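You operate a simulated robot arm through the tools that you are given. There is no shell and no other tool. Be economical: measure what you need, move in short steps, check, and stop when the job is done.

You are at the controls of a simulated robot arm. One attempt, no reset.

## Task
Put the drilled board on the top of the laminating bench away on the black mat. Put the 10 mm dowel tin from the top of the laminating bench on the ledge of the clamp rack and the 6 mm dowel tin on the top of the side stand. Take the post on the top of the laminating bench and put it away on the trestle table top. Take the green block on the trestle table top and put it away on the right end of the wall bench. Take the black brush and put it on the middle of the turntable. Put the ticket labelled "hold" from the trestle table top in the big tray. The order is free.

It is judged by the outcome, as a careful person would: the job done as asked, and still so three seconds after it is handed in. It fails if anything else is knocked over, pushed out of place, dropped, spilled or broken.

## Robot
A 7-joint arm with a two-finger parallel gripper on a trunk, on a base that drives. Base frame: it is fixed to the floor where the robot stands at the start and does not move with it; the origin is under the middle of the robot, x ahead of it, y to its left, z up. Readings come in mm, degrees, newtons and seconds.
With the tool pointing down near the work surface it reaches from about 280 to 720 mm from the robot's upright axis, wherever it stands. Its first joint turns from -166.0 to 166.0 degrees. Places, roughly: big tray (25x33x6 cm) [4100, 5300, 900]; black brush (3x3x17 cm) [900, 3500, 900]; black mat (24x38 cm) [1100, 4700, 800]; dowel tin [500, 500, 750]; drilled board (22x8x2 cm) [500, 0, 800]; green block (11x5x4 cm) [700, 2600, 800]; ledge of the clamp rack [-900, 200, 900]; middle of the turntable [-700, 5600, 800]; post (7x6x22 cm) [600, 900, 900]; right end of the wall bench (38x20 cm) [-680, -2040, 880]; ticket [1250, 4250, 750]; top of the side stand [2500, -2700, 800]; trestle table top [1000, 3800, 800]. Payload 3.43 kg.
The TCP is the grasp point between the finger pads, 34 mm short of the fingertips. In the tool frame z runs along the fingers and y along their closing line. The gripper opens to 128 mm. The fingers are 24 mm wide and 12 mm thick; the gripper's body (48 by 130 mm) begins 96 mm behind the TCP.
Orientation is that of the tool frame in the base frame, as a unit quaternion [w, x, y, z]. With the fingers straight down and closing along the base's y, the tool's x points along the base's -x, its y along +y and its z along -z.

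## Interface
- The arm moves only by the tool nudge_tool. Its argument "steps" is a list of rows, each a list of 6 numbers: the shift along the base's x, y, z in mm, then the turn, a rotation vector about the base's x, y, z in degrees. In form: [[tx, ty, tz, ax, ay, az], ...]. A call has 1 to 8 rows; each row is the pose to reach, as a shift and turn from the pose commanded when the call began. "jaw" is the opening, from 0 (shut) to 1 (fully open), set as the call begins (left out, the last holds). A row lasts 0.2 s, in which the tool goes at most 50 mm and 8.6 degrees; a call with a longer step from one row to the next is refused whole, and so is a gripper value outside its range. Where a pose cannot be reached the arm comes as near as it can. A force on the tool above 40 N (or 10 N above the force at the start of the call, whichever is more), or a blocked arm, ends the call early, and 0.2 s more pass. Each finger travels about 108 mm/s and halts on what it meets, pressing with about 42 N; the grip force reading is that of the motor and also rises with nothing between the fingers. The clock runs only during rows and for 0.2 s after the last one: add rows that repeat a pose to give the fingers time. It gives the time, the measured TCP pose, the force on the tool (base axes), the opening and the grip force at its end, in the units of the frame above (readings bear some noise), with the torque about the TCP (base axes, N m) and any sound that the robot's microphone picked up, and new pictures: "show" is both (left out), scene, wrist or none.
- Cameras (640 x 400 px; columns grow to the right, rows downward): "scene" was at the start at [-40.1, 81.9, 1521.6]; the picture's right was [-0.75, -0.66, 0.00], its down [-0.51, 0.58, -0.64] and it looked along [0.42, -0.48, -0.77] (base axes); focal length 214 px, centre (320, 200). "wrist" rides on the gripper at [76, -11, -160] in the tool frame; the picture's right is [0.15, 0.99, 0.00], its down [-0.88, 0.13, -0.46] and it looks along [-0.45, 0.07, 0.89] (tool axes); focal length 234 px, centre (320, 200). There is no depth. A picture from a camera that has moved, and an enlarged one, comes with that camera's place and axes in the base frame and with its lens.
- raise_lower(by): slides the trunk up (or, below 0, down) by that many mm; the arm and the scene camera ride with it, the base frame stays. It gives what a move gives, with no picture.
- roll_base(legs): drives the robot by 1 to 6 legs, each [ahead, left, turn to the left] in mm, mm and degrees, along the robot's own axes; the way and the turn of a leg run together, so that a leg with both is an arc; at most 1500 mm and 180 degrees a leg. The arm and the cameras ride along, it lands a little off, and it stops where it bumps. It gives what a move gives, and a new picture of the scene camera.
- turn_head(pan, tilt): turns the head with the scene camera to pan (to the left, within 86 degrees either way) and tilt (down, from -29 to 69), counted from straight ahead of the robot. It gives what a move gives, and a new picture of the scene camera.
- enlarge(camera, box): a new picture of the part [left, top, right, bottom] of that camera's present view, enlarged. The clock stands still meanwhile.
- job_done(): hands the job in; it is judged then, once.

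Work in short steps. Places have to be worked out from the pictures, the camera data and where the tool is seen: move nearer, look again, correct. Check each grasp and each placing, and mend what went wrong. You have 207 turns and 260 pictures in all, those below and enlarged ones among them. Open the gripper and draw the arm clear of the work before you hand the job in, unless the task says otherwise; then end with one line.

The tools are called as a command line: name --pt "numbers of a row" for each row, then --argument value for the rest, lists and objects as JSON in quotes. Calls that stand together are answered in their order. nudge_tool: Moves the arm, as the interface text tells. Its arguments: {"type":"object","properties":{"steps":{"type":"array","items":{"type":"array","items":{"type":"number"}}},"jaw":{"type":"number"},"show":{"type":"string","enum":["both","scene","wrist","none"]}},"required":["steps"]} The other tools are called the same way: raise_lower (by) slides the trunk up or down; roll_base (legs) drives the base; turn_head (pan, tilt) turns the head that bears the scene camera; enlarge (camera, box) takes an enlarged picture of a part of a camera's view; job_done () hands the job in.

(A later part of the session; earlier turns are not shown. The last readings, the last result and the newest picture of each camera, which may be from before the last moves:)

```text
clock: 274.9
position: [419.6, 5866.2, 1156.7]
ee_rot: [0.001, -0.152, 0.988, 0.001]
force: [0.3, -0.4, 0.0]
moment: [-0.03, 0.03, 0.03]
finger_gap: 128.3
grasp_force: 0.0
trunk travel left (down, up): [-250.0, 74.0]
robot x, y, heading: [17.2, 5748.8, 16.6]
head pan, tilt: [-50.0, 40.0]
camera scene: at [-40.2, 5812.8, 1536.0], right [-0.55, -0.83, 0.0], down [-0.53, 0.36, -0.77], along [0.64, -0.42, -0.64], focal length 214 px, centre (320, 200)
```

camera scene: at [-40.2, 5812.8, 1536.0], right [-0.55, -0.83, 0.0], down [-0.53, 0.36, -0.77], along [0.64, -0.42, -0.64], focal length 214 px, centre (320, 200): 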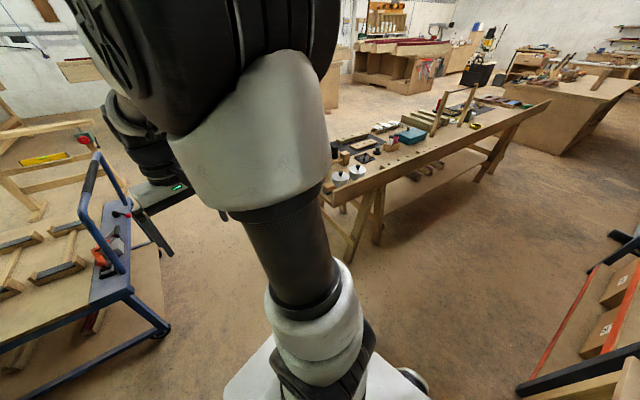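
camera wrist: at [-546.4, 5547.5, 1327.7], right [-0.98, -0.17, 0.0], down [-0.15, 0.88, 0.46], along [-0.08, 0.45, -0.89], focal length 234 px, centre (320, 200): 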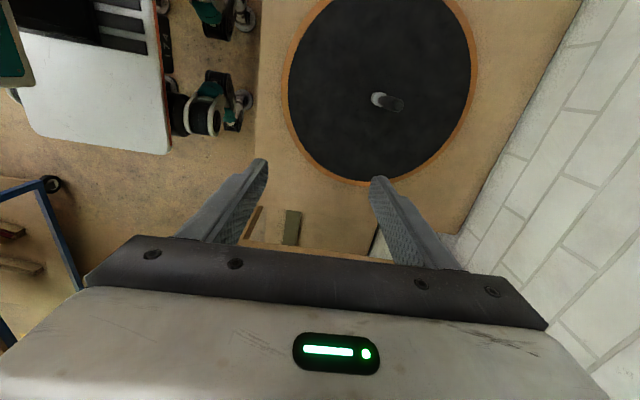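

The turn stopped at heading 16° – the base's rear corner met the bench on the left. I drive ahead away from it first, then finish the turn.

roll_base --legs '[[350, -60, 0], [0, 0, -16.5]]'

```text
clock: 278.2
position: [790.2, 5785.1, 1157.3]
ee_rot: [0.001, -0.007, 1.0, 0.0]
force: [0.3, -0.3, -0.1]
moment: [0.01, -0.01, -0.02]
finger_gap: 128.2
grasp_force: 0.1
trunk travel left (down, up): [-250.0, 74.0]
robot x, y, heading: [369.0, 5794.0, -0.3]
head pan, tilt: [-50.0, 40.0]
camera scene: at [334.1, 5867.1, 1536.0], right [-0.77, -0.64, 0.0], down [-0.41, 0.5, -0.77], along [0.49, -0.59, -0.64], focal length 214 px, centre (320, 200)
```

scene: 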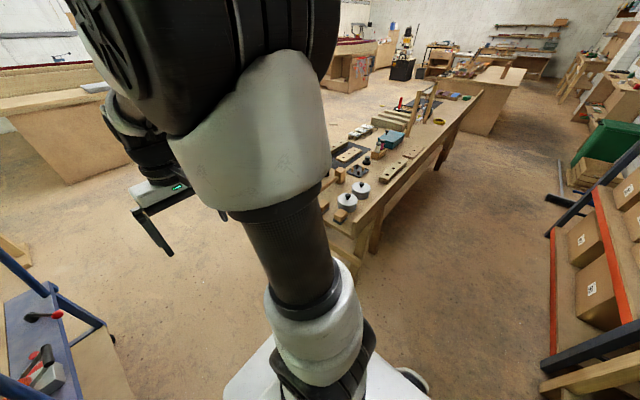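

roll_base --legs '[[1450, -60, 0], [0, 0, -90]]'

turn_head --pan -86 --tilt 20

```text
clock: 289.5
position: [1820.3, 5296.4, 1156.0]
ee_rot: [0.0, 0.71, 0.704, 0.0]
force: [0.5, -0.9, 0.9]
moment: [-0.03, -0.03, 0.01]
finger_gap: 128.2
grasp_force: 0.2
trunk travel left (down, up): [-250.0, 74.0]
robot x, y, heading: [1836.4, 5717.4, -91.5]
head pan, tilt: [-50.0, 40.0]
camera scene: at [1910.7, 5748.8, 1536.0], right [-0.62, 0.79, 0.0], down [0.5, 0.4, -0.77], along [-0.6, -0.47, -0.64], focal length 214 px, centre (320, 200)
```

scene: 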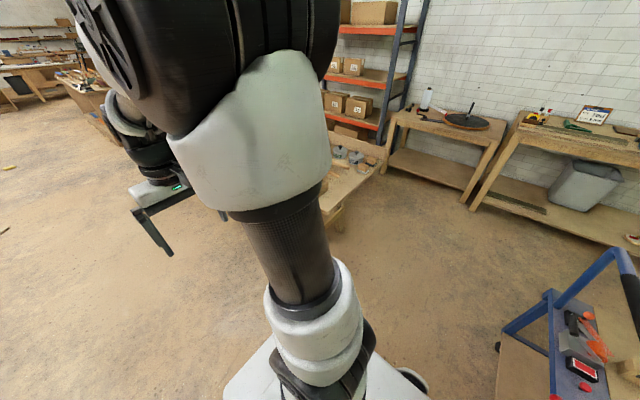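

```text
clock: 290.5
position: [1820.5, 5294.9, 1157.4]
ee_rot: [0.002, 0.71, 0.704, -0.001]
force: [0.4, 0.8, 0.9]
moment: [-0.04, 0.03, 0.0]
finger_gap: 128.2
grasp_force: 0.0
trunk travel left (down, up): [-250.0, 74.0]
robot x, y, heading: [1838.5, 5717.2, -91.7]
head pan, tilt: [-85.9, 20.0]
camera scene: at [1884.3, 5797.6, 1567.4], right [-0.04, 1.0, 0.0], down [0.34, 0.01, -0.94], along [-0.94, -0.04, -0.34], focal length 214 px, centre (320, 200)
```

scene: 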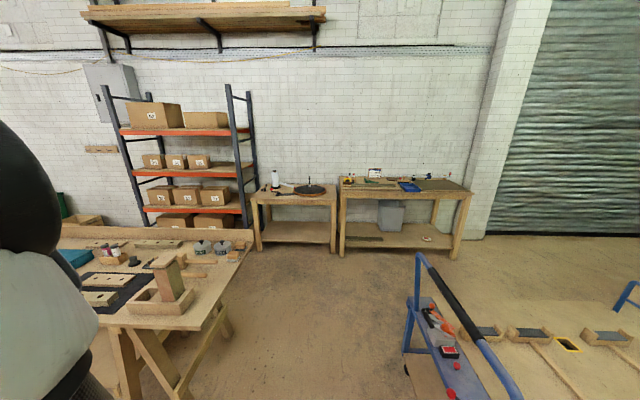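

The brush still stands on the turntable. I drive along the table's far side to abreast of the tickets.

roll_base --legs '[[0, 0, 1.6], [1290, 0, 0]]'

turn_head --pan -80 --tilt 55

```text
clock: 297.3
position: [1839.8, 4012.4, 1156.6]
ee_rot: [0.001, 0.697, 0.717, 0.0]
force: [0.1, 0.0, 0.9]
moment: [-0.01, 0.0, -0.01]
finger_gap: 127.8
grasp_force: 0.0
trunk travel left (down, up): [-250.0, 74.0]
robot x, y, heading: [1843.3, 4431.8, -89.6]
head pan, tilt: [-85.9, 20.0]
camera scene: at [1885.3, 4515.8, 1567.4], right [-0.08, 1.0, 0.0], down [0.34, 0.03, -0.94], along [-0.94, -0.07, -0.34], focal length 214 px, centre (320, 200)
```

scene: 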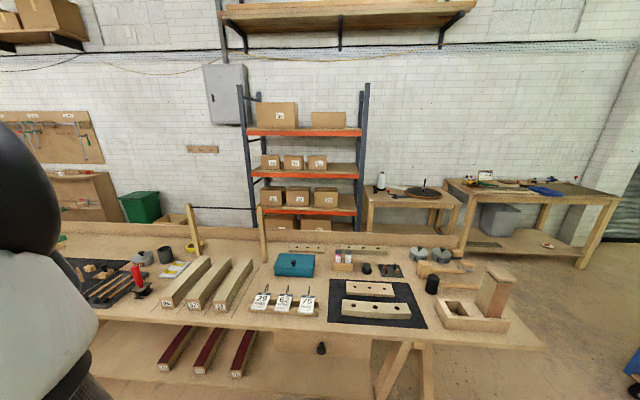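

```text
clock: 298.3
position: [1840.2, 4012.1, 1158.0]
ee_rot: [0.001, 0.697, 0.717, 0.0]
force: [0.7, -0.7, 0.1]
moment: [0.01, 0.0, 0.03]
finger_gap: 127.8
grasp_force: 0.0
trunk travel left (down, up): [-250.0, 74.0]
robot x, y, heading: [1837.4, 4429.9, -89.7]
head pan, tilt: [-80.0, 55.0]
camera scene: at [1907.2, 4510.2, 1515.4], right [-0.18, 0.98, 0.0], down [0.81, 0.15, -0.57], along [-0.56, -0.1, -0.82], focal length 214 px, centre (320, 200)
```

scene: 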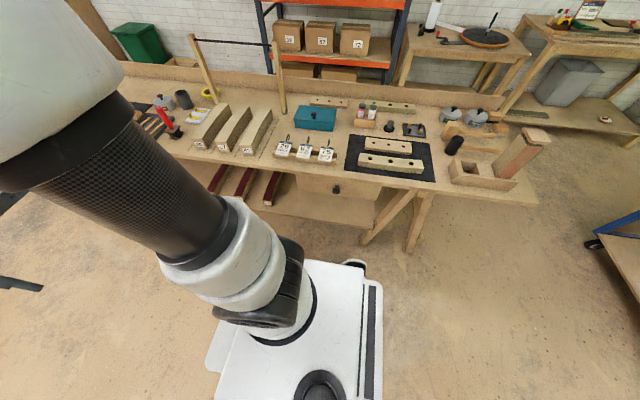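

enlarge --camera "scene" --box '[258, 120, 354, 180]'

```text
6.67 times, centred on (306, 150) of scene
camera zoom: at [1907.2, 4510.2, 1515.4], right [-0.18, 0.98, 0.0], down [0.81, 0.15, -0.57], along [-0.56, -0.1, -0.82], focal length 1430 px, centre (413, 533)
```

zoom: 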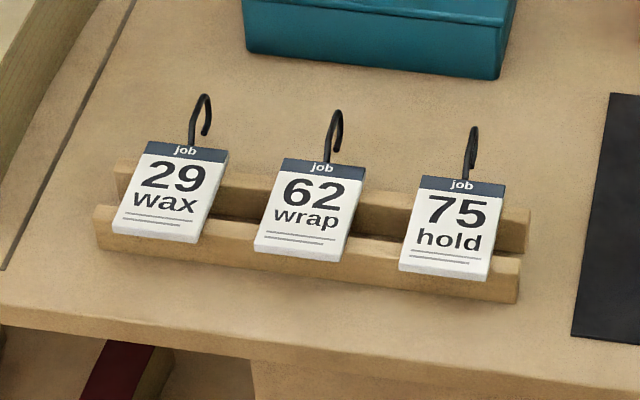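

The "75 hold" ticket is nearest the mat, resting on a two-rail rack with a hook on top. I sidestep closer and swing the arm over it.

roll_base --legs '[[0, -165, 0]]'

nudge_tool --pt "-45 10 0 0 0 0" --pt "-90 20 0 0 0 0" --pt "-135 30 0 0 0 0" --pt "-180 45 0 0 0 0" --pt "-220 70 0 0 0 0" --pt "-260 95 0 0 0 0" --pt "-295 125 0 0 0 0" --pt "-325 160 0 0 0 0" --show "none"

```text
clock: 300.6
position: [1675.4, 4010.2, 1158.3]
ee_rot: [0.001, 0.696, 0.718, -0.001]
force: [-1.0, 0.1, 0.7]
moment: [-0.01, 0.02, -0.02]
finger_gap: 127.9
grasp_force: 0.0
trunk travel left (down, up): [-250.0, 74.0]
robot x, y, heading: [1672.1, 4430.7, -89.3]
head pan, tilt: [-80.0, 55.0]
camera scene: at [1740.9, 4508.7, 1515.3], right [-0.18, 0.98, 0.0], down [0.81, 0.15, -0.57], along [-0.56, -0.11, -0.82], focal length 214 px, centre (320, 200)
```

scene: 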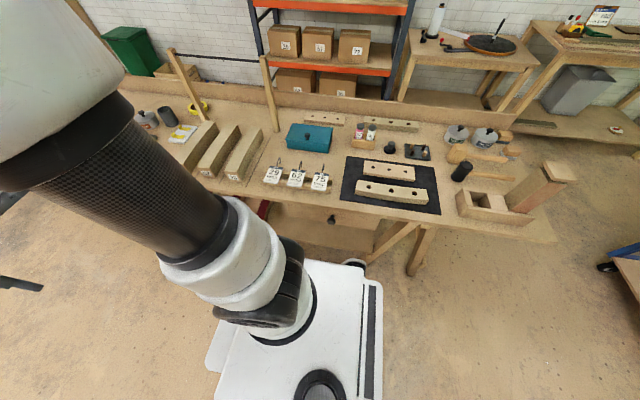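

```text
clock: 302.4
position: [1350.1, 4172.8, 1159.2]
ee_rot: [0.001, 0.695, 0.719, 0.0]
force: [0.4, -0.6, -0.1]
moment: [0.0, 0.01, -0.01]
finger_gap: 127.9
grasp_force: 0.0
trunk travel left (down, up): [-250.0, 74.0]
robot x, y, heading: [1676.2, 4430.4, -89.4]
head pan, tilt: [-80.0, 55.0]
```

enlarge --camera "scene" --box '[250, 140, 346, 200]'

nudge_tool --pt "-15 30 0 0 0 -8.5" --pt "-30 60 0 0 0 -17" --pt "-45 90 0 0 0 -25.5" --pt "-60 120 0 0 0 -34" --pt "-75 150 0 0 0 -42.5" --pt "-90 180 0 0 0 -51" --pt "-105 210 0 0 0 -59.5" --pt "-110 236 0 0 0 -68" --show "none"

nudge_tool --pt "0 0 -20 0 0 -8.5" --pt "0 0 -45 0 0 -17" --pt "0 0 -70 0 0 -20" --pt "0 0 -100 0 0 -20"

```text
6.67 times, centred on (298, 170) of scene
camera zoom: at [1740.8, 4508.8, 1515.3], right [-0.18, 0.98, 0.0], down [0.81, 0.15, -0.57], along [-0.56, -0.11, -0.82], focal length 1430 px, centre (467, 400)
```

zoom: 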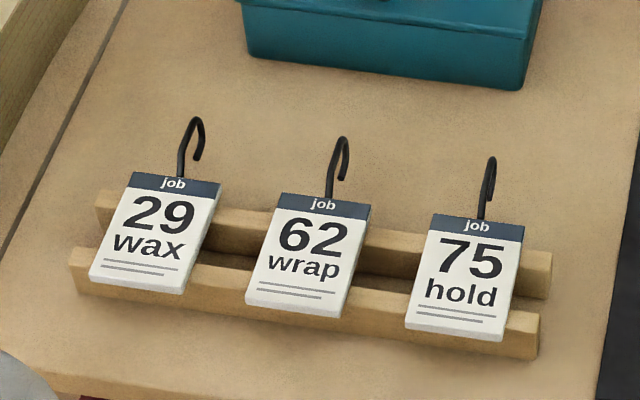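

```text
clock: 304.2
position: [1238.7, 4405.6, 1155.3]
ee_rot: [0.001, 0.978, 0.207, -0.001]
force: [-0.6, -0.6, -0.3]
moment: [0.01, 0.03, 0.02]
finger_gap: 127.9
grasp_force: 0.1
trunk travel left (down, up): [-250.0, 74.0]
robot x, y, heading: [1672.0, 4433.1, -89.3]
head pan, tilt: [-80.0, 55.0]
```

```text
clock: 305.2
position: [1239.5, 4405.2, 1058.1]
ee_rot: [0.001, 0.999, 0.033, -0.002]
force: [-0.1, -1.1, 0.1]
moment: [0.0, 0.05, -0.01]
finger_gap: 127.9
grasp_force: 0.0
trunk travel left (down, up): [-250.0, 74.0]
robot x, y, heading: [1670.0, 4431.1, -89.4]
head pan, tilt: [-80.0, 55.0]
camera scene: at [1740.9, 4508.6, 1515.3], right [-0.18, 0.98, 0.0], down [0.81, 0.15, -0.57], along [-0.56, -0.11, -0.82], focal length 214 px, centre (320, 200)
camera wrist: at [1315.5, 4421.8, 1218.4], right [0.21, -0.98, 0.0], down [-0.87, -0.19, 0.46], along [-0.45, -0.1, -0.89], focal length 234 px, centre (320, 200)
```

scene: 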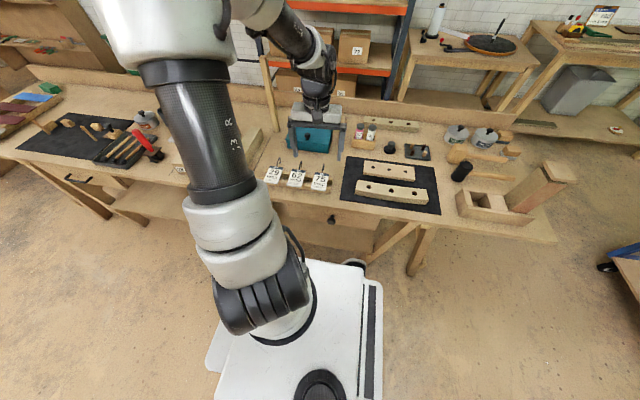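
wrist: 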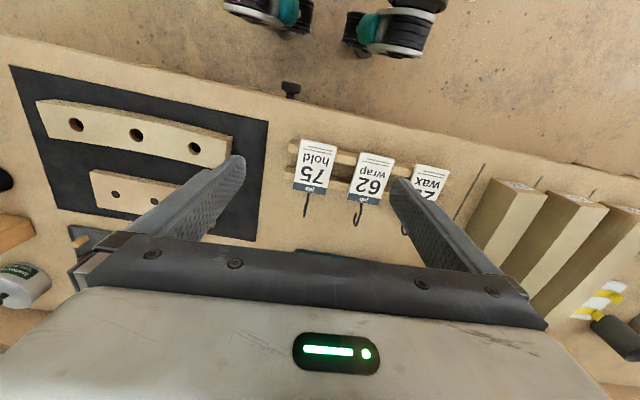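

enlarge --camera "wrist" --box '[272, 120, 400, 240]'

```text
3.33 times, centred on (336, 180) of wrist
camera zoom: at [1315.5, 4421.8, 1218.4], right [0.21, -0.98, 0.0], down [-0.87, -0.19, 0.46], along [-0.45, -0.1, -0.89], focal length 781 px, centre (267, 267)
```

zoom: 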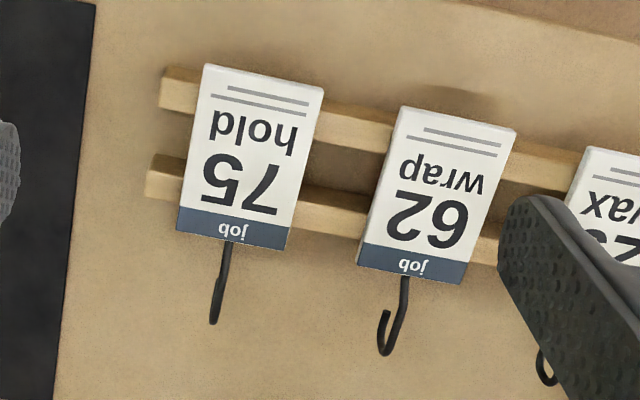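

The ticket lies flat on two rails: x≈1128–1221, y≈4369–4430, top z≈824, its header overhanging the back rail (rear edge x≈1141). I position the open fingers beside that header end, at height, with yaw trimmed.

nudge_tool --pt "-35 -2 0 0 0 -3.8" --pt "-75 -4 -20 0 0 -3.8" --pt "-105 -5 -50 0 0 -3.8" --pt "-113 -5.5 -95 0 0 -3.8" --pt "-113 -5.5 -140 0 0 -3.8" --pt "-113 -5.5 -158 0 0 -3.8" --jaw 0.62 --show "wrist"

enlarge --camera "wrist" --box '[200, 60, 440, 240]'

```text
clock: 306.6
position: [1127.8, 4400.2, 898.9]
ee_rot: [0.001, 1.0, -0.001, -0.001]
force: [0.3, 1.1, -0.2]
moment: [0.01, 0.04, 0.03]
finger_gap: 79.4
grasp_force: 0.0
trunk travel left (down, up): [-250.0, 74.0]
robot x, y, heading: [1674.0, 4430.5, -89.4]
head pan, tilt: [-80.0, 55.0]
camera wrist: at [1204.5, 4411.2, 1059.4], right [0.15, -0.99, 0.0], down [-0.88, -0.13, 0.46], along [-0.45, -0.07, -0.89], focal length 234 px, centre (320, 200)
```

wrist: 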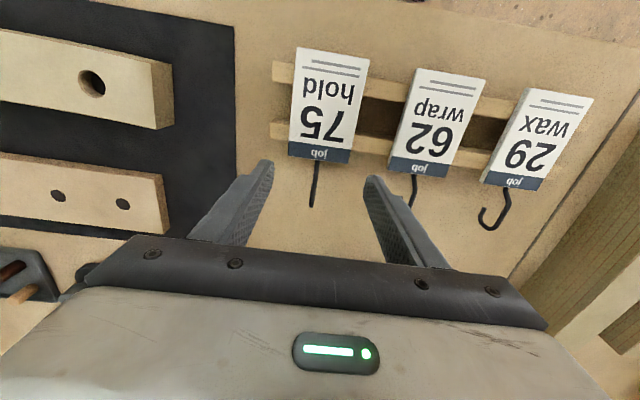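

```text
2.22 times, centred on (320, 150) of wrist
camera zoom: at [1204.5, 4411.2, 1059.4], right [0.15, -0.99, 0.0], down [-0.88, -0.13, 0.46], along [-0.45, -0.07, -0.89], focal length 520 px, centre (320, 311)
```

zoom: 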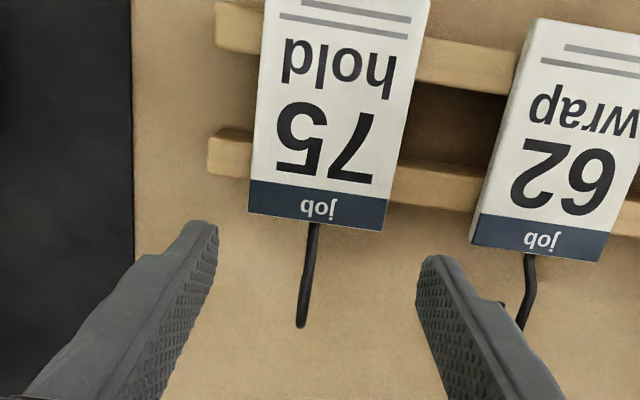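

Card end is at x≈1132, rail rear edge ≈1145. I set the fingers at x≈1130 and descend until the tips are just above the table.

nudge_tool --pt "3 1 -25 0 0 0" --pt "3 1 -42 0 0 0" --pt "3 1 -48 0 0 0" --pt "3 1 -53 0 0 0" --show "wrist"

enlarge --camera "wrist" --box '[200, 90, 440, 270]'

```text
clock: 307.6
position: [1128.2, 4402.4, 845.7]
ee_rot: [0.001, 1.0, 0.001, -0.002]
force: [0.3, 0.2, -0.1]
moment: [0.02, 0.0, 0.0]
finger_gap: 78.9
grasp_force: 0.0
trunk travel left (down, up): [-250.0, 74.0]
robot x, y, heading: [1674.5, 4427.5, -89.5]
head pan, tilt: [-80.0, 55.0]
camera wrist: at [1205.9, 4412.3, 1007.1], right [0.15, -0.99, 0.0], down [-0.88, -0.13, 0.46], along [-0.45, -0.07, -0.89], focal length 234 px, centre (320, 200)
```

wrist: 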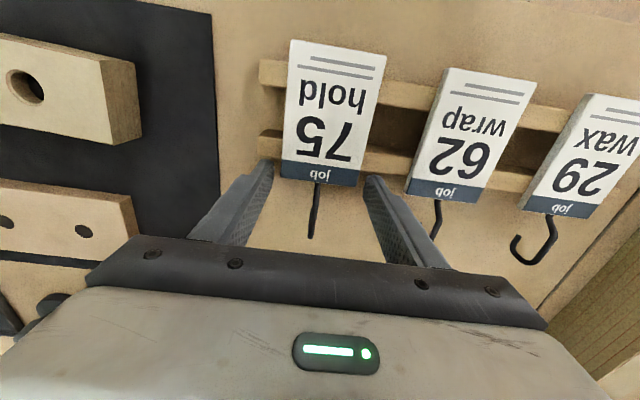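

```text
2.22 times, centred on (320, 180) of wrist
camera zoom: at [1205.9, 4412.3, 1007.1], right [0.15, -0.99, 0.0], down [-0.88, -0.13, 0.46], along [-0.45, -0.07, -0.89], focal length 520 px, centre (320, 244)
```

zoom: 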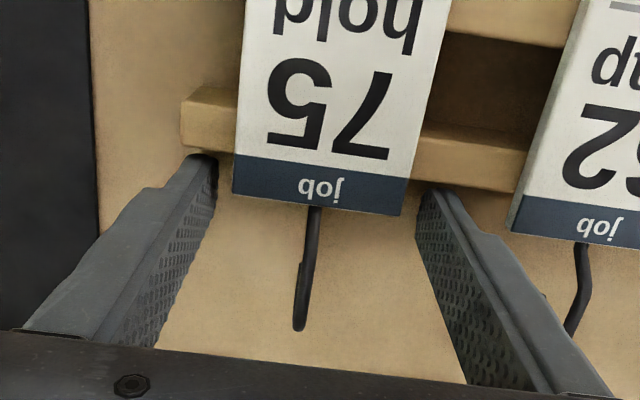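

No contact; the tips flank the header. I go 4 mm lower and close.

nudge_tool --pt "0 0 -4 0 0 0" --pt "0 0 -4 0 0 0" --show "none"

nudge_tool --pt "0 0 0 0 0 0" --pt "0 0 0 0 0 0" --pt "0 0 0 0 0 0" --jaw 0.0 --show "wrist"

```text
clock: 308.2
position: [1130.9, 4401.4, 842.7]
ee_rot: [0.001, 1.0, 0.001, -0.001]
force: [1.5, 0.5, -0.6]
moment: [0.01, -0.03, -0.01]
finger_gap: 79.2
grasp_force: 0.0
trunk travel left (down, up): [-250.0, 74.0]
robot x, y, heading: [1672.8, 4429.6, -89.6]
head pan, tilt: [-80.0, 55.0]
```

```text
clock: 309.0
position: [1129.5, 4401.9, 841.4]
ee_rot: [0.001, 1.0, 0.001, 0.0]
force: [0.5, 0.2, 0.6]
moment: [0.01, -0.01, 0.01]
finger_gap: 58.4
grasp_force: 42.2
trunk travel left (down, up): [-250.0, 74.0]
robot x, y, heading: [1673.8, 4430.8, -89.4]
head pan, tilt: [-80.0, 55.0]
camera wrist: at [1206.4, 4412.5, 1003.1], right [0.15, -0.99, 0.0], down [-0.88, -0.13, 0.46], along [-0.45, -0.07, -0.89], focal length 234 px, centre (320, 200)
```

wrist: 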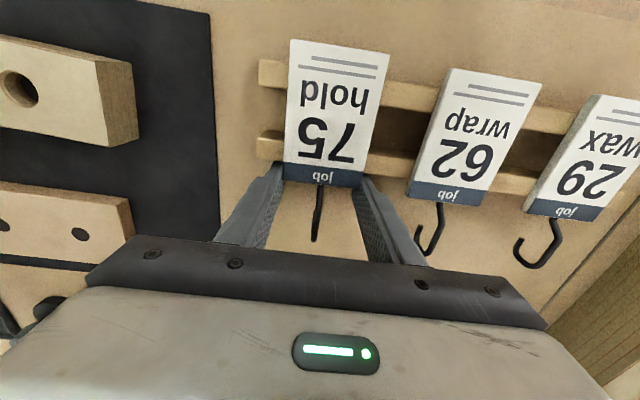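

Gripped at 58.4 mm. I lift slowly.

nudge_tool --pt "0 0 8 0 0 0" --pt "0 0 20 0 0 0" --pt "0 0 40 0 0 0" --pt "0 0 75 0 0 0" --pt "0 0 115 0 0 0" --pt "0 0 155 0 0 0" --pt "0 0 200 0 0 0"

enlarge --camera "scene" --box '[230, 60, 390, 210]'

```text
clock: 310.6
position: [1130.4, 4402.3, 1043.8]
ee_rot: [0.001, 1.0, -0.001, -0.001]
force: [-0.2, -0.4, -0.2]
moment: [0.02, 0.0, 0.01]
finger_gap: 58.4
grasp_force: 41.9
trunk travel left (down, up): [-250.0, 74.0]
robot x, y, heading: [1673.1, 4432.5, -89.7]
head pan, tilt: [-80.0, 55.0]
camera scene: at [1741.0, 4508.8, 1515.3], right [-0.18, 0.98, 0.0], down [0.81, 0.15, -0.57], along [-0.56, -0.11, -0.82], focal length 214 px, centre (320, 200)
camera wrist: at [1207.5, 4413.2, 1204.5], right [0.15, -0.99, 0.0], down [-0.88, -0.13, 0.46], along [-0.45, -0.07, -0.89], focal length 234 px, centre (320, 200)
```

scene: 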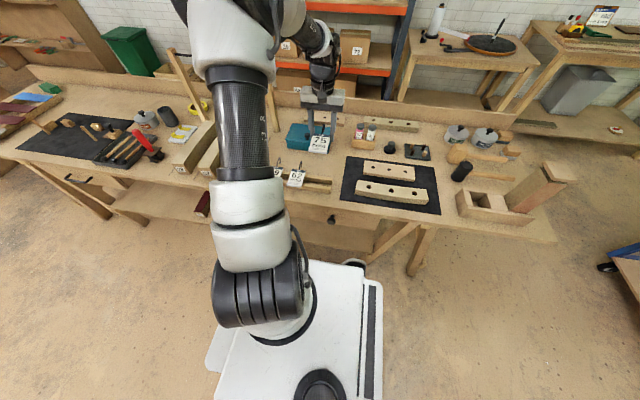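
wrist: 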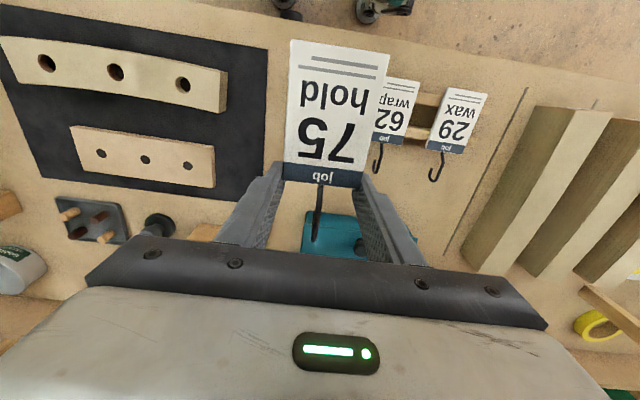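

```text
2.67 times, centred on (310, 135) of scene
camera zoom: at [1741.0, 4508.8, 1515.3], right [-0.18, 0.98, 0.0], down [0.81, 0.15, -0.57], along [-0.56, -0.11, -0.82], focal length 572 px, centre (347, 373)
```

zoom: 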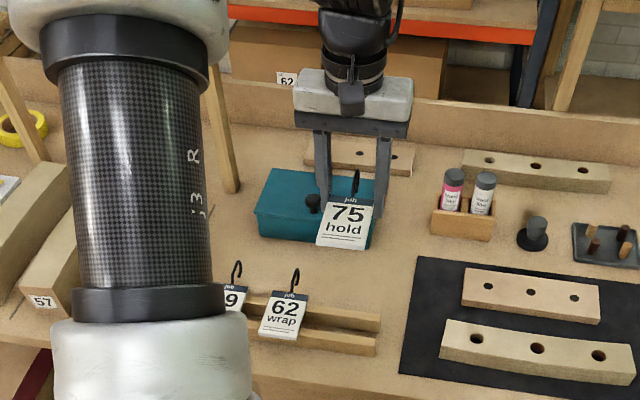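

The ticket is held flat. I raise and draw in at the robot's right side, then move off the table and turn about so the right side faces the tray bench.

nudge_tool --pt "10 0 45 0 0 0" --pt "40 0 80 0 0 0" --pt "80 0 105 0 0 0" --pt "120 0 110 0 0 0" --pt "160 0 110 0 0 0" --pt "195 0 110 0 0 0" --show "none"

roll_base --legs '[[0, 700, 0], [0, 0, 90], [0, 0, 90]]'

turn_head --pan -55 --tilt 25

```text
clock: 312.0
position: [1325.2, 4402.5, 1149.5]
ee_rot: [-0.001, 1.0, 0.0, 0.001]
force: [0.1, 0.0, -0.8]
moment: [0.01, 0.02, -0.03]
finger_gap: 58.6
grasp_force: 42.3
trunk travel left (down, up): [-250.0, 74.0]
robot x, y, heading: [1675.2, 4430.8, -89.3]
head pan, tilt: [-80.0, 55.0]
```

```text
clock: 327.0
position: [2724.2, 4462.7, 1151.3]
ee_rot: [0.001, 0.004, 1.0, 0.0]
force: [-0.5, -0.2, 0.3]
moment: [0.02, -0.02, 0.01]
finger_gap: 58.2
grasp_force: 41.9
trunk travel left (down, up): [-250.0, 74.0]
robot x, y, heading: [2371.6, 4436.9, 90.3]
head pan, tilt: [-80.0, 55.0]
camera scene: at [2307.6, 4360.6, 1519.0], right [0.18, -0.98, 0.0], down [-0.78, -0.14, -0.61], along [0.6, 0.11, -0.79], focal length 214 px, centre (320, 200)
```

scene: 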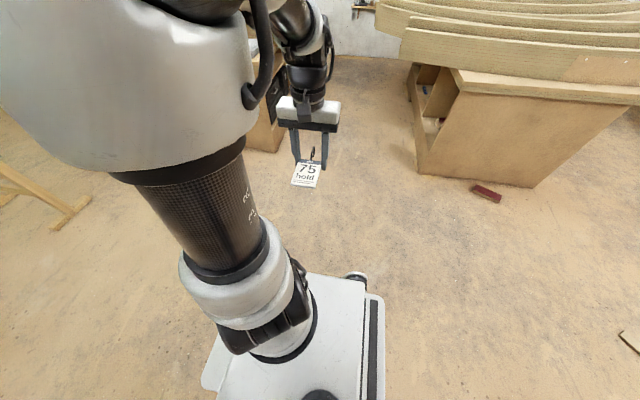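

```text
clock: 327.9
position: [2723.8, 4462.2, 1150.3]
ee_rot: [0.001, 0.004, 1.0, 0.001]
force: [-0.4, 0.3, -0.2]
moment: [0.01, 0.0, -0.01]
finger_gap: 58.3
grasp_force: 42.7
trunk travel left (down, up): [-250.0, 74.0]
robot x, y, heading: [2371.8, 4437.4, 89.7]
head pan, tilt: [-55.0, 25.0]
camera scene: at [2309.1, 4400.0, 1559.3], right [0.58, -0.82, 0.0], down [-0.35, -0.24, -0.91], along [0.74, 0.52, -0.42], focal length 214 px, centre (320, 200)
```

scene: 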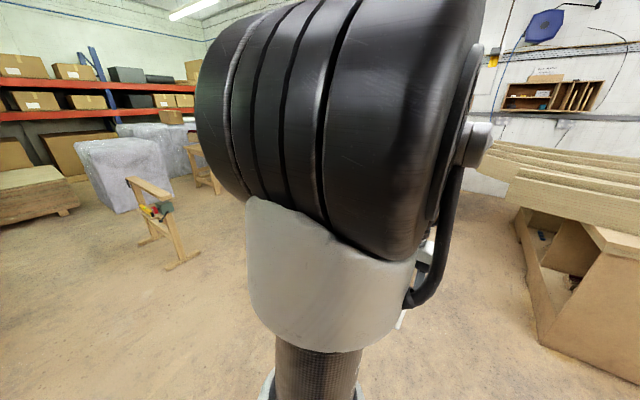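

roll_base --legs '[[700, 0, 0]]'

turn_head --pan -84 --tilt 30

```text
clock: 331.7
position: [2718.5, 5155.9, 1151.0]
ee_rot: [0.001, 0.0, 1.0, 0.001]
force: [-0.6, 0.0, -0.2]
moment: [0.02, 0.01, 0.02]
finger_gap: 58.4
grasp_force: 41.9
trunk travel left (down, up): [-250.0, 74.0]
robot x, y, heading: [2369.8, 5129.0, 90.6]
head pan, tilt: [-55.0, 25.0]
camera scene: at [2304.8, 5091.6, 1559.3], right [0.58, -0.81, 0.0], down [-0.34, -0.25, -0.91], along [0.74, 0.53, -0.42], focal length 214 px, centre (320, 200)
```

scene: 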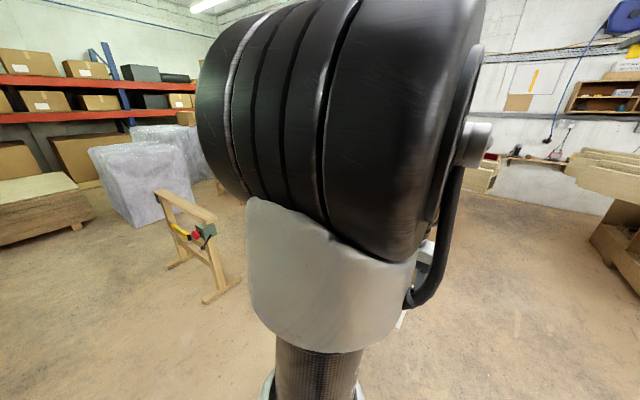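

```text
clock: 332.7
position: [2718.9, 5156.2, 1150.8]
ee_rot: [0.001, 0.001, 1.0, 0.001]
force: [1.0, -0.4, 0.0]
moment: [-0.01, 0.01, 0.01]
finger_gap: 58.4
grasp_force: 41.8
trunk travel left (down, up): [-250.0, 74.0]
robot x, y, heading: [2370.4, 5126.3, 90.7]
head pan, tilt: [-84.0, 30.0]
camera scene: at [2319.7, 5048.4, 1551.4], right [0.11, -0.99, 0.0], down [-0.5, -0.06, -0.87], along [0.86, 0.1, -0.5], focal length 214 px, centre (320, 200)
```

scene: 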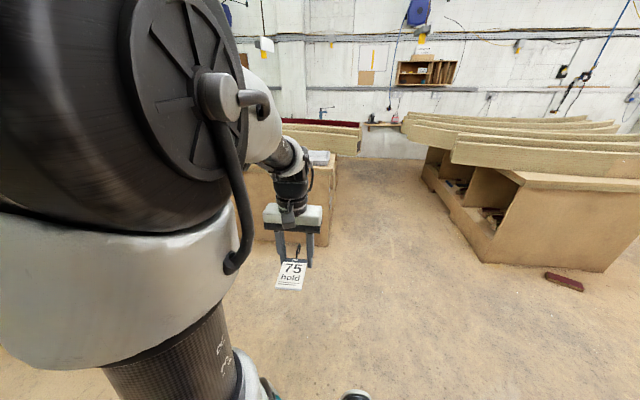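

enlarge --camera "scene" --box '[230, 110, 390, 260]'

```text
2.67 times, centred on (310, 185) of scene
camera zoom: at [2319.7, 5048.4, 1551.4], right [0.11, -0.99, 0.0], down [-0.5, -0.06, -0.87], along [0.86, 0.1, -0.5], focal length 572 px, centre (347, 240)
```

zoom: 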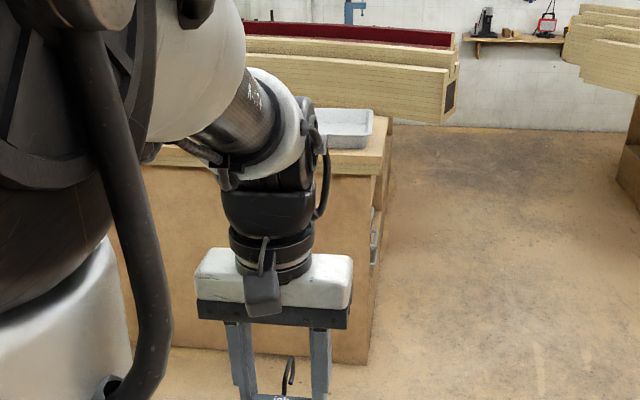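

The tray is on the near end of that bench. I go ahead 150 and sidestep right 1000, then look again.

roll_base --legs '[[150, 0, -0.7], [0, -1000, 0]]'

turn_head --pan -84 --tilt 50

```text
clock: 343.7
position: [3728.5, 5300.2, 1151.4]
ee_rot: [0.0, 0.006, 1.0, 0.0]
force: [-0.3, -0.6, -0.6]
moment: [0.0, -0.03, -0.02]
finger_gap: 58.1
grasp_force: 41.7
trunk travel left (down, up): [-250.0, 74.0]
robot x, y, heading: [3380.6, 5276.3, 89.8]
head pan, tilt: [-84.0, 30.0]
camera scene: at [3327.9, 5196.4, 1551.4], right [0.1, -0.99, 0.0], down [-0.5, -0.05, -0.87], along [0.86, 0.09, -0.5], focal length 214 px, centre (320, 200)
```

scene: 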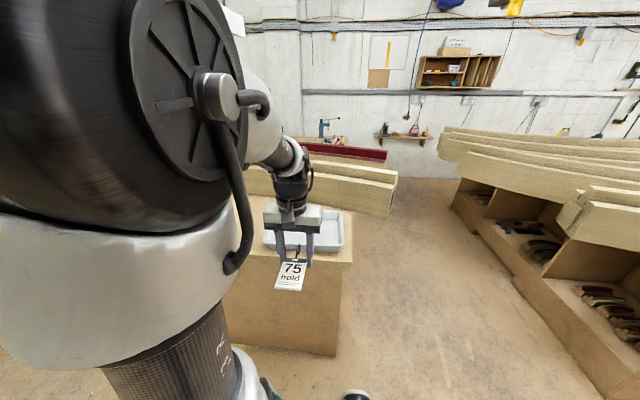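

```text
clock: 344.5
position: [3727.5, 5299.4, 1151.4]
ee_rot: [0.001, 0.005, 1.0, 0.001]
force: [0.1, -0.5, -0.1]
moment: [-0.01, -0.01, 0.0]
finger_gap: 58.7
grasp_force: 41.6
trunk travel left (down, up): [-250.0, 74.0]
robot x, y, heading: [3379.7, 5276.5, 89.8]
head pan, tilt: [-84.0, 50.0]
camera scene: at [3314.5, 5195.1, 1521.9], right [0.1, -0.99, 0.0], down [-0.76, -0.08, -0.64], along [0.64, 0.07, -0.77], focal length 214 px, centre (320, 200)
```

scene: 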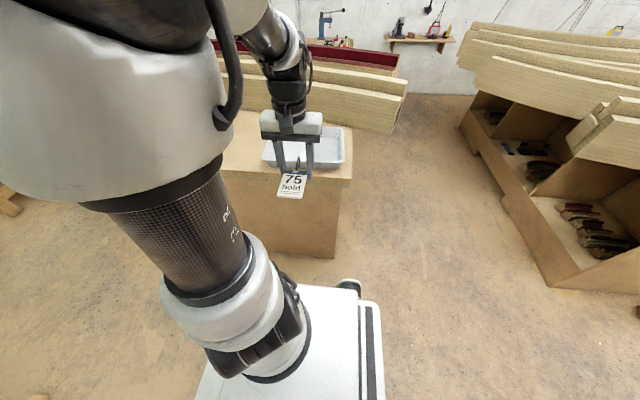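

Tray centre is roughly (4145,5335), rim z≈940. I sidestep another 230 mm to the bench.

roll_base --legs '[[0, -230, 0]]'

nudge_tool --pt "40 5 0 0 0 0" --pt "80 10 0 0 0 0" --pt "110 15 0 0 0 0"

```text
clock: 347.3
position: [3957.0, 5299.2, 1149.8]
ee_rot: [0.001, 0.005, 1.0, 0.0]
force: [0.2, -0.4, -0.4]
moment: [0.0, -0.04, -0.01]
finger_gap: 58.4
grasp_force: 41.9
trunk travel left (down, up): [-250.0, 74.0]
robot x, y, heading: [3609.8, 5283.2, 89.9]
head pan, tilt: [-84.0, 50.0]
camera scene: at [3543.2, 5194.8, 1521.8], right [0.1, -0.99, 0.0], down [-0.76, -0.08, -0.64], along [0.64, 0.07, -0.77], focal length 214 px, centre (320, 200)
```

scene: 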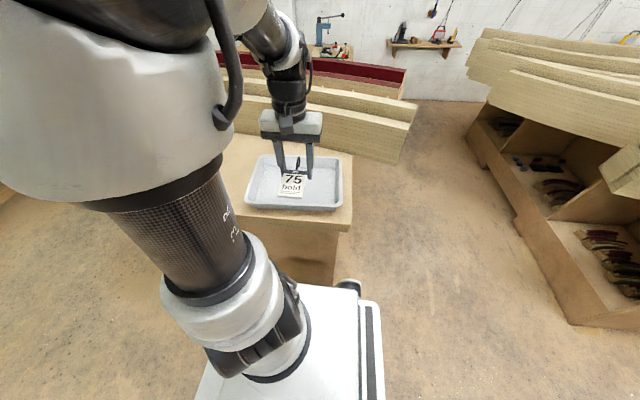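

```text
clock: 348.1
position: [4069.5, 5316.0, 1150.5]
ee_rot: [0.001, 0.005, 1.0, 0.001]
force: [-0.3, -0.2, -1.1]
moment: [-0.01, 0.02, -0.01]
finger_gap: 58.3
grasp_force: 42.1
trunk travel left (down, up): [-250.0, 74.0]
robot x, y, heading: [3607.1, 5275.9, 90.0]
head pan, tilt: [-84.0, 50.0]
camera scene: at [3543.4, 5194.9, 1521.8], right [0.1, -0.99, 0.0], down [-0.76, -0.08, -0.64], along [0.64, 0.07, -0.77], focal length 214 px, centre (320, 200)
camera wrist: at [3992.8, 5304.7, 1311.6], right [-0.14, 0.99, 0.0], down [0.88, 0.12, 0.46], along [0.45, 0.06, -0.89], focal length 234 px, centre (320, 200)
```

scene: 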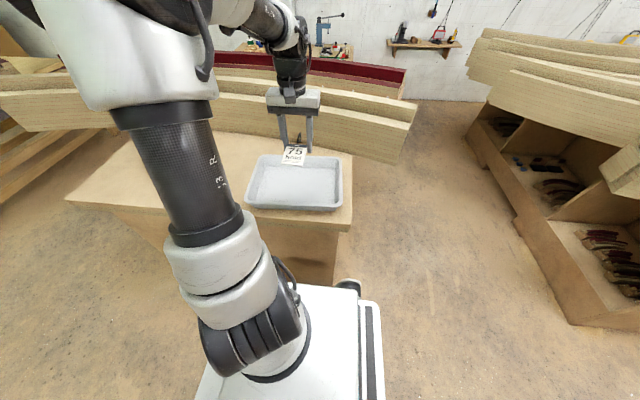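
wrist: 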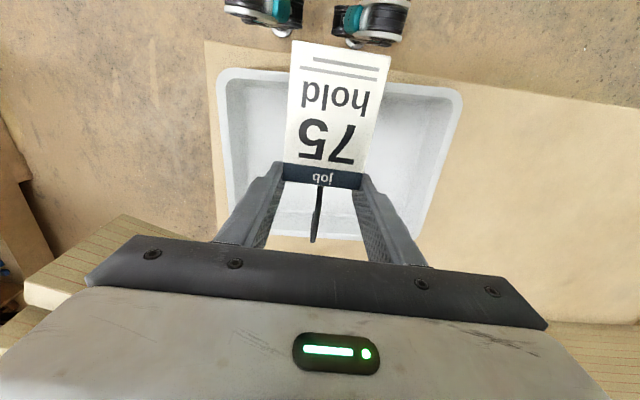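

The tray spans x≈3990–4240, y≈5170–5499. I centre the ticket (TCP to 4138,5335) and lower.

nudge_tool --pt "35 10 0 0 0 0" --pt "69 19 -15 0 0 0" --pt "69 19 -60 0 0 0" --pt "69 19 -105 0 0 0" --pt "69 19 -150 0 0 0" --pt "69 19 -180 0 0 0"

```text
clock: 349.5
position: [4135.9, 5334.8, 971.4]
ee_rot: [0.001, 0.005, 1.0, 0.001]
force: [0.1, 0.0, 0.2]
moment: [-0.01, -0.01, 0.0]
finger_gap: 58.4
grasp_force: 42.2
trunk travel left (down, up): [-250.0, 74.0]
robot x, y, heading: [3606.7, 5278.5, 90.0]
head pan, tilt: [-84.0, 50.0]
camera scene: at [3543.3, 5194.9, 1521.9], right [0.1, -0.99, 0.0], down [-0.76, -0.08, -0.64], along [0.64, 0.07, -0.77], focal length 214 px, centre (320, 200)
camera wrist: at [4059.8, 5322.9, 1132.6], right [-0.14, 0.99, 0.0], down [0.88, 0.12, 0.46], along [0.45, 0.06, -0.89], focal length 234 px, centre (320, 200)
```

scene: 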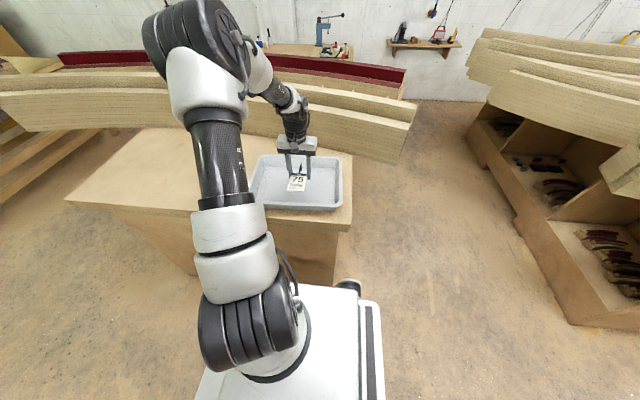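
wrist: 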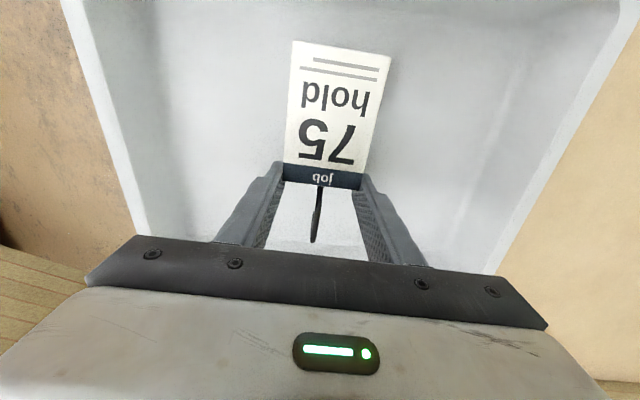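

nudge_tool --pt "0 0 -12 0 0 0" --pt "0 0 -24 0 0 0" --pt "0 0 -32 0 0 0" --pt "0 0 -38 0 0 0" --pt "0 0 -44 0 0 0" --pt "0 0 -50 0 0 0" --pt "0 0 -56 0 0 0" --show "wrist"

```text
clock: 350.6
position: [4137.4, 5333.6, 940.0]
ee_rot: [0.006, 0.005, 1.0, 0.001]
force: [-4.5, 0.3, 19.1]
moment: [-0.69, 0.39, -0.18]
finger_gap: 58.4
grasp_force: 42.2
trunk travel left (down, up): [-250.0, 74.0]
robot x, y, heading: [3607.9, 5276.7, 90.0]
head pan, tilt: [-84.0, 50.0]
stopped in row 5: the force on the tool passed its limit at 48 N (the readings are from after the stop); the commanded pose is now the measured one
camera wrist: at [4060.1, 5321.9, 1100.4], right [-0.14, 0.99, 0.0], down [0.88, 0.12, 0.47], along [0.46, 0.06, -0.88], focal length 234 px, centre (320, 200)
```

wrist: 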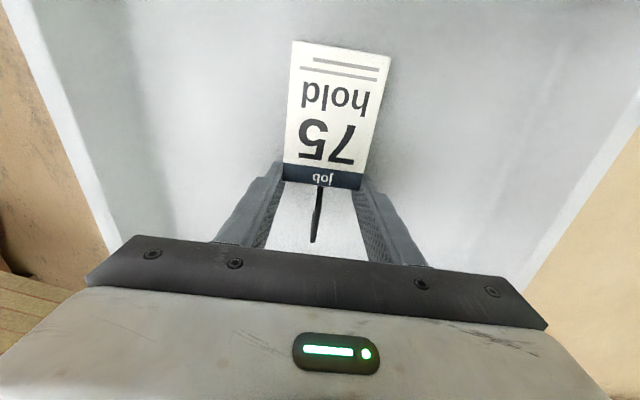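

The fingertips touch the tray floor (z≈906); the ticket is ~8 mm above it. I ease up and open gradually.

nudge_tool --pt "0 0 1 0 0 0" --pt "0 0 1 0 0 0" --pt "0 0 1 0 0 0" --jaw 0.65 --show "none"

nudge_tool --pt "0 0 40 0 0 0" --pt "0 0 85 0 0 0" --pt "0 0 130 0 0 0" --pt "0 0 175 0 0 0" --pt "-20 0 210 0 0 0" --pt "-65 0 215 0 0 0" --pt "-110 0 215 0 0 0" --pt "-155 0 215 0 0 0"

```text
clock: 351.4
position: [4138.4, 5334.4, 939.3]
ee_rot: [0.007, 0.004, 1.0, 0.001]
force: [5.3, 10.8, 28.9]
moment: [-0.71, 0.16, 0.16]
finger_gap: 76.9
grasp_force: 0.0
trunk travel left (down, up): [-250.0, 74.0]
robot x, y, heading: [3606.2, 5276.2, 90.0]
head pan, tilt: [-84.0, 50.0]
```

```text
clock: 353.2
position: [3982.2, 5335.0, 1153.9]
ee_rot: [0.004, 0.005, 1.0, 0.001]
force: [0.4, -0.2, -0.8]
moment: [-0.02, 0.0, 0.0]
finger_gap: 83.3
grasp_force: 0.1
trunk travel left (down, up): [-250.0, 74.0]
robot x, y, heading: [3605.2, 5276.7, 90.1]
head pan, tilt: [-84.0, 50.0]
camera scene: at [3542.8, 5194.7, 1521.8], right [0.1, -0.99, 0.0], down [-0.76, -0.08, -0.64], along [0.64, 0.07, -0.77], focal length 214 px, centre (320, 200)
camera wrist: at [3905.2, 5322.9, 1314.1], right [-0.14, 0.99, 0.0], down [0.88, 0.12, 0.46], along [0.46, 0.06, -0.89], focal length 234 px, centre (320, 200)
```

scene: 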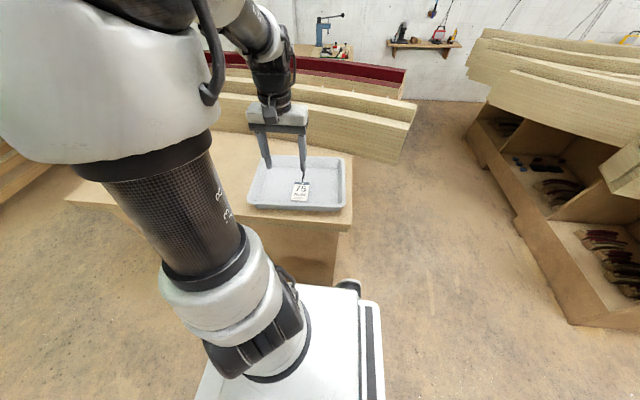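
wrist: 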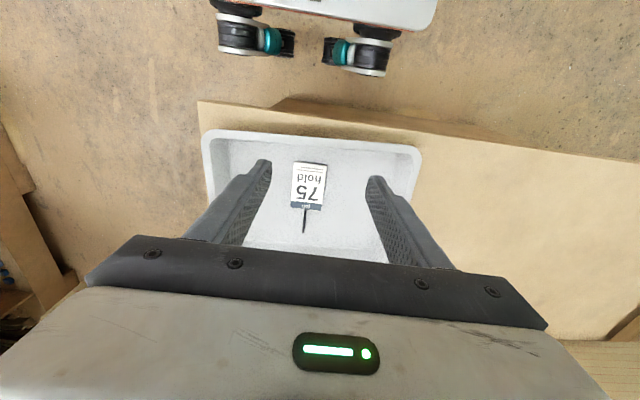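

The ticket is in the tray. Next the green block (≈738,2612): I drive back down the open lane, arm kept at the right side.

roll_base --legs '[[0, 1500, 0], [0, 150, 0], [-1500, 0, 0], [-1500, 0, 0]]'

turn_head --pan 80 --tilt 30

```text
clock: 383.7
position: [2296.6, 2291.1, 1153.5]
ee_rot: [0.005, 0.019, 1.0, 0.001]
force: [-0.3, 0.1, 0.3]
moment: [-0.02, 0.02, -0.03]
finger_gap: 83.0
grasp_force: 0.0
trunk travel left (down, up): [-250.0, 74.0]
robot x, y, heading: [1919.5, 2240.9, 88.5]
head pan, tilt: [-84.0, 50.0]
camera scene: at [1853.0, 2163.1, 1521.8], right [0.08, -1.0, 0.0], down [-0.76, -0.06, -0.64], along [0.64, 0.05, -0.77], focal length 214 px, centre (320, 200)
```

scene: 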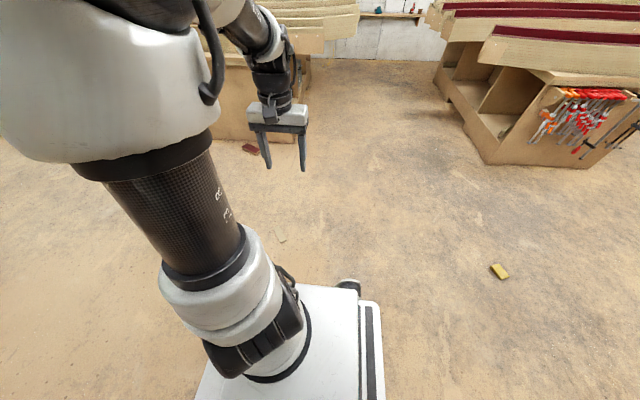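

```text
clock: 386.2
position: [2295.9, 2291.3, 1153.2]
ee_rot: [0.005, 0.018, 1.0, 0.0]
force: [0.6, -0.1, -0.3]
moment: [0.0, 0.0, 0.01]
finger_gap: 83.1
grasp_force: 0.1
trunk travel left (down, up): [-250.0, 74.0]
robot x, y, heading: [1919.0, 2242.4, 88.6]
head pan, tilt: [80.0, 30.0]
camera scene: at [1687.6, 2175.3, 1551.3], right [0.2, 0.98, 0.0], down [0.49, -0.1, -0.87], along [-0.85, 0.17, -0.5], focal length 214 px, centre (320, 200)
```

scene: 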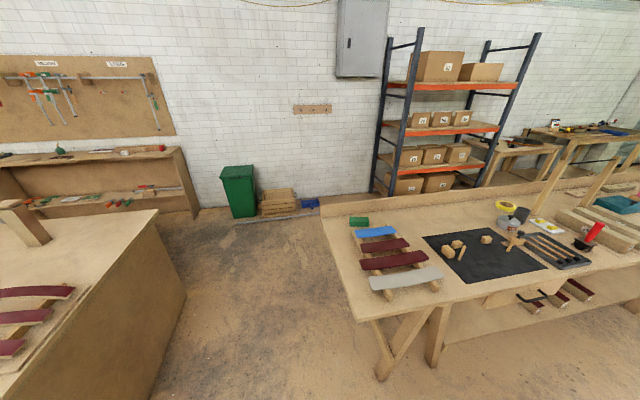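

Clear floor between bench and trestle end. I back to y≈1790 and sidestep left to x≈300.

roll_base --legs '[[-445, 0, 1.4], [0, 1500, 0]]'

```text
clock: 402.9
position: [801.8, 1868.8, 1153.2]
ee_rot: [0.005, 0.006, 1.0, 0.001]
force: [-0.9, 1.3, -0.2]
moment: [-0.02, -0.05, -0.01]
finger_gap: 83.3
grasp_force: 0.0
trunk travel left (down, up): [-250.0, 74.0]
robot x, y, heading: [431.1, 1811.6, 89.8]
head pan, tilt: [80.0, 30.0]
camera scene: at [196.7, 1738.0, 1551.3], right [0.18, 0.98, 0.0], down [0.49, -0.09, -0.87], along [-0.85, 0.15, -0.5], focal length 214 px, centre (320, 200)
```

scene: 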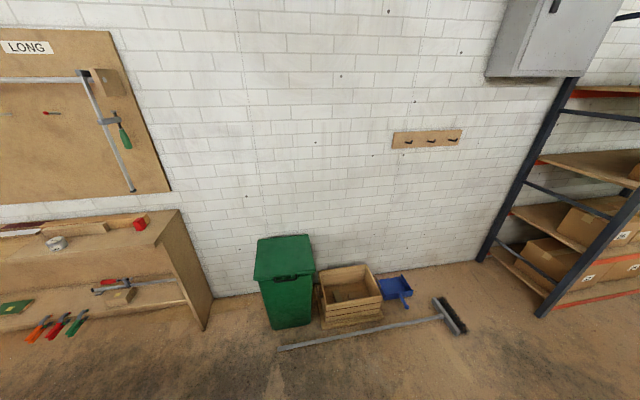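

The 10 mm tin is visible in place on the ledge. I move to (300,2560) beside the green block.

roll_base --legs '[[0, 130, 0], [750, 0, 0]]'

turn_head --pan -80 --tilt 60

enlarge --camera "wrist" --box '[0, 0, 640, 400]'

```text
clock: 408.5
position: [669.7, 2618.8, 1152.2]
ee_rot: [0.004, 0.004, 1.0, 0.001]
force: [0.4, -0.1, 0.1]
moment: [0.01, -0.04, 0.02]
finger_gap: 83.4
grasp_force: 0.1
trunk travel left (down, up): [-250.0, 74.0]
robot x, y, heading: [295.3, 2559.2, 90.0]
head pan, tilt: [80.0, 30.0]
camera scene: at [65.4, 2486.1, 1551.4], right [0.17, 0.98, 0.0], down [0.49, -0.09, -0.87], along [-0.85, 0.15, -0.5], focal length 214 px, centre (320, 200)
```

scene: 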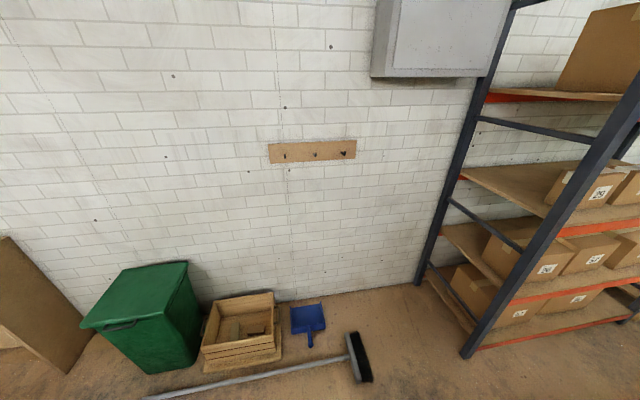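

```text
clock: 411.0
position: [671.2, 2619.1, 1153.2]
ee_rot: [0.004, 0.005, 1.0, 0.001]
force: [-0.9, 0.7, 0.7]
moment: [-0.04, 0.03, -0.03]
finger_gap: 83.3
grasp_force: 0.0
trunk travel left (down, up): [-250.0, 74.0]
robot x, y, heading: [291.4, 2561.5, 89.9]
head pan, tilt: [-80.0, 60.0]
camera scene: at [220.9, 2483.4, 1510.4], right [0.19, -0.98, 0.0], down [-0.84, -0.16, -0.51], along [0.5, 0.1, -0.86], focal length 214 px, centre (320, 200)
```

scene: 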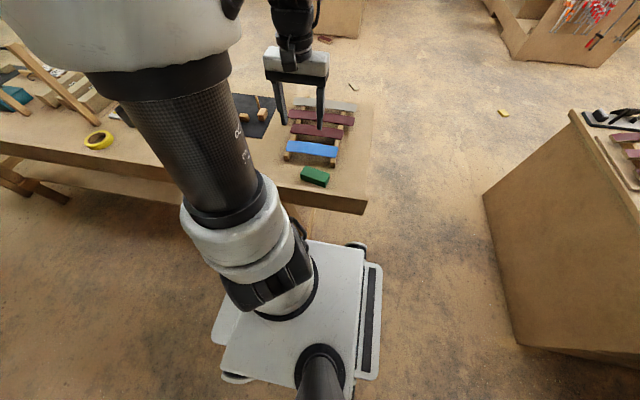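

```text
1.00 times, centred on (320, 200) of wrist (not enlarged: the box is as wide or as high as the picture)
camera zoom: at [593.7, 2607.7, 1314.0], right [-0.14, 0.99, 0.0], down [0.88, 0.12, 0.46], along [0.46, 0.06, -0.89], focal length 234 px, centre (320, 200)
```

zoom: 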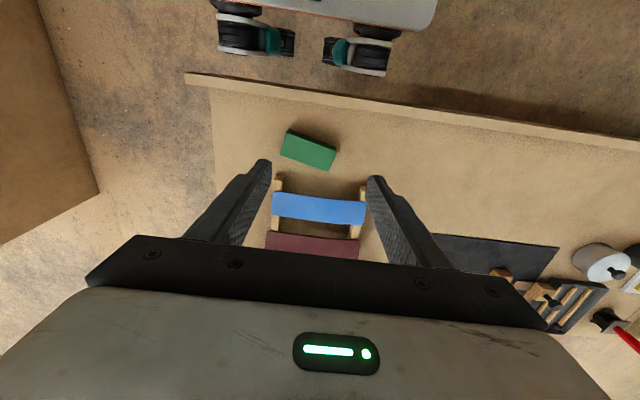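

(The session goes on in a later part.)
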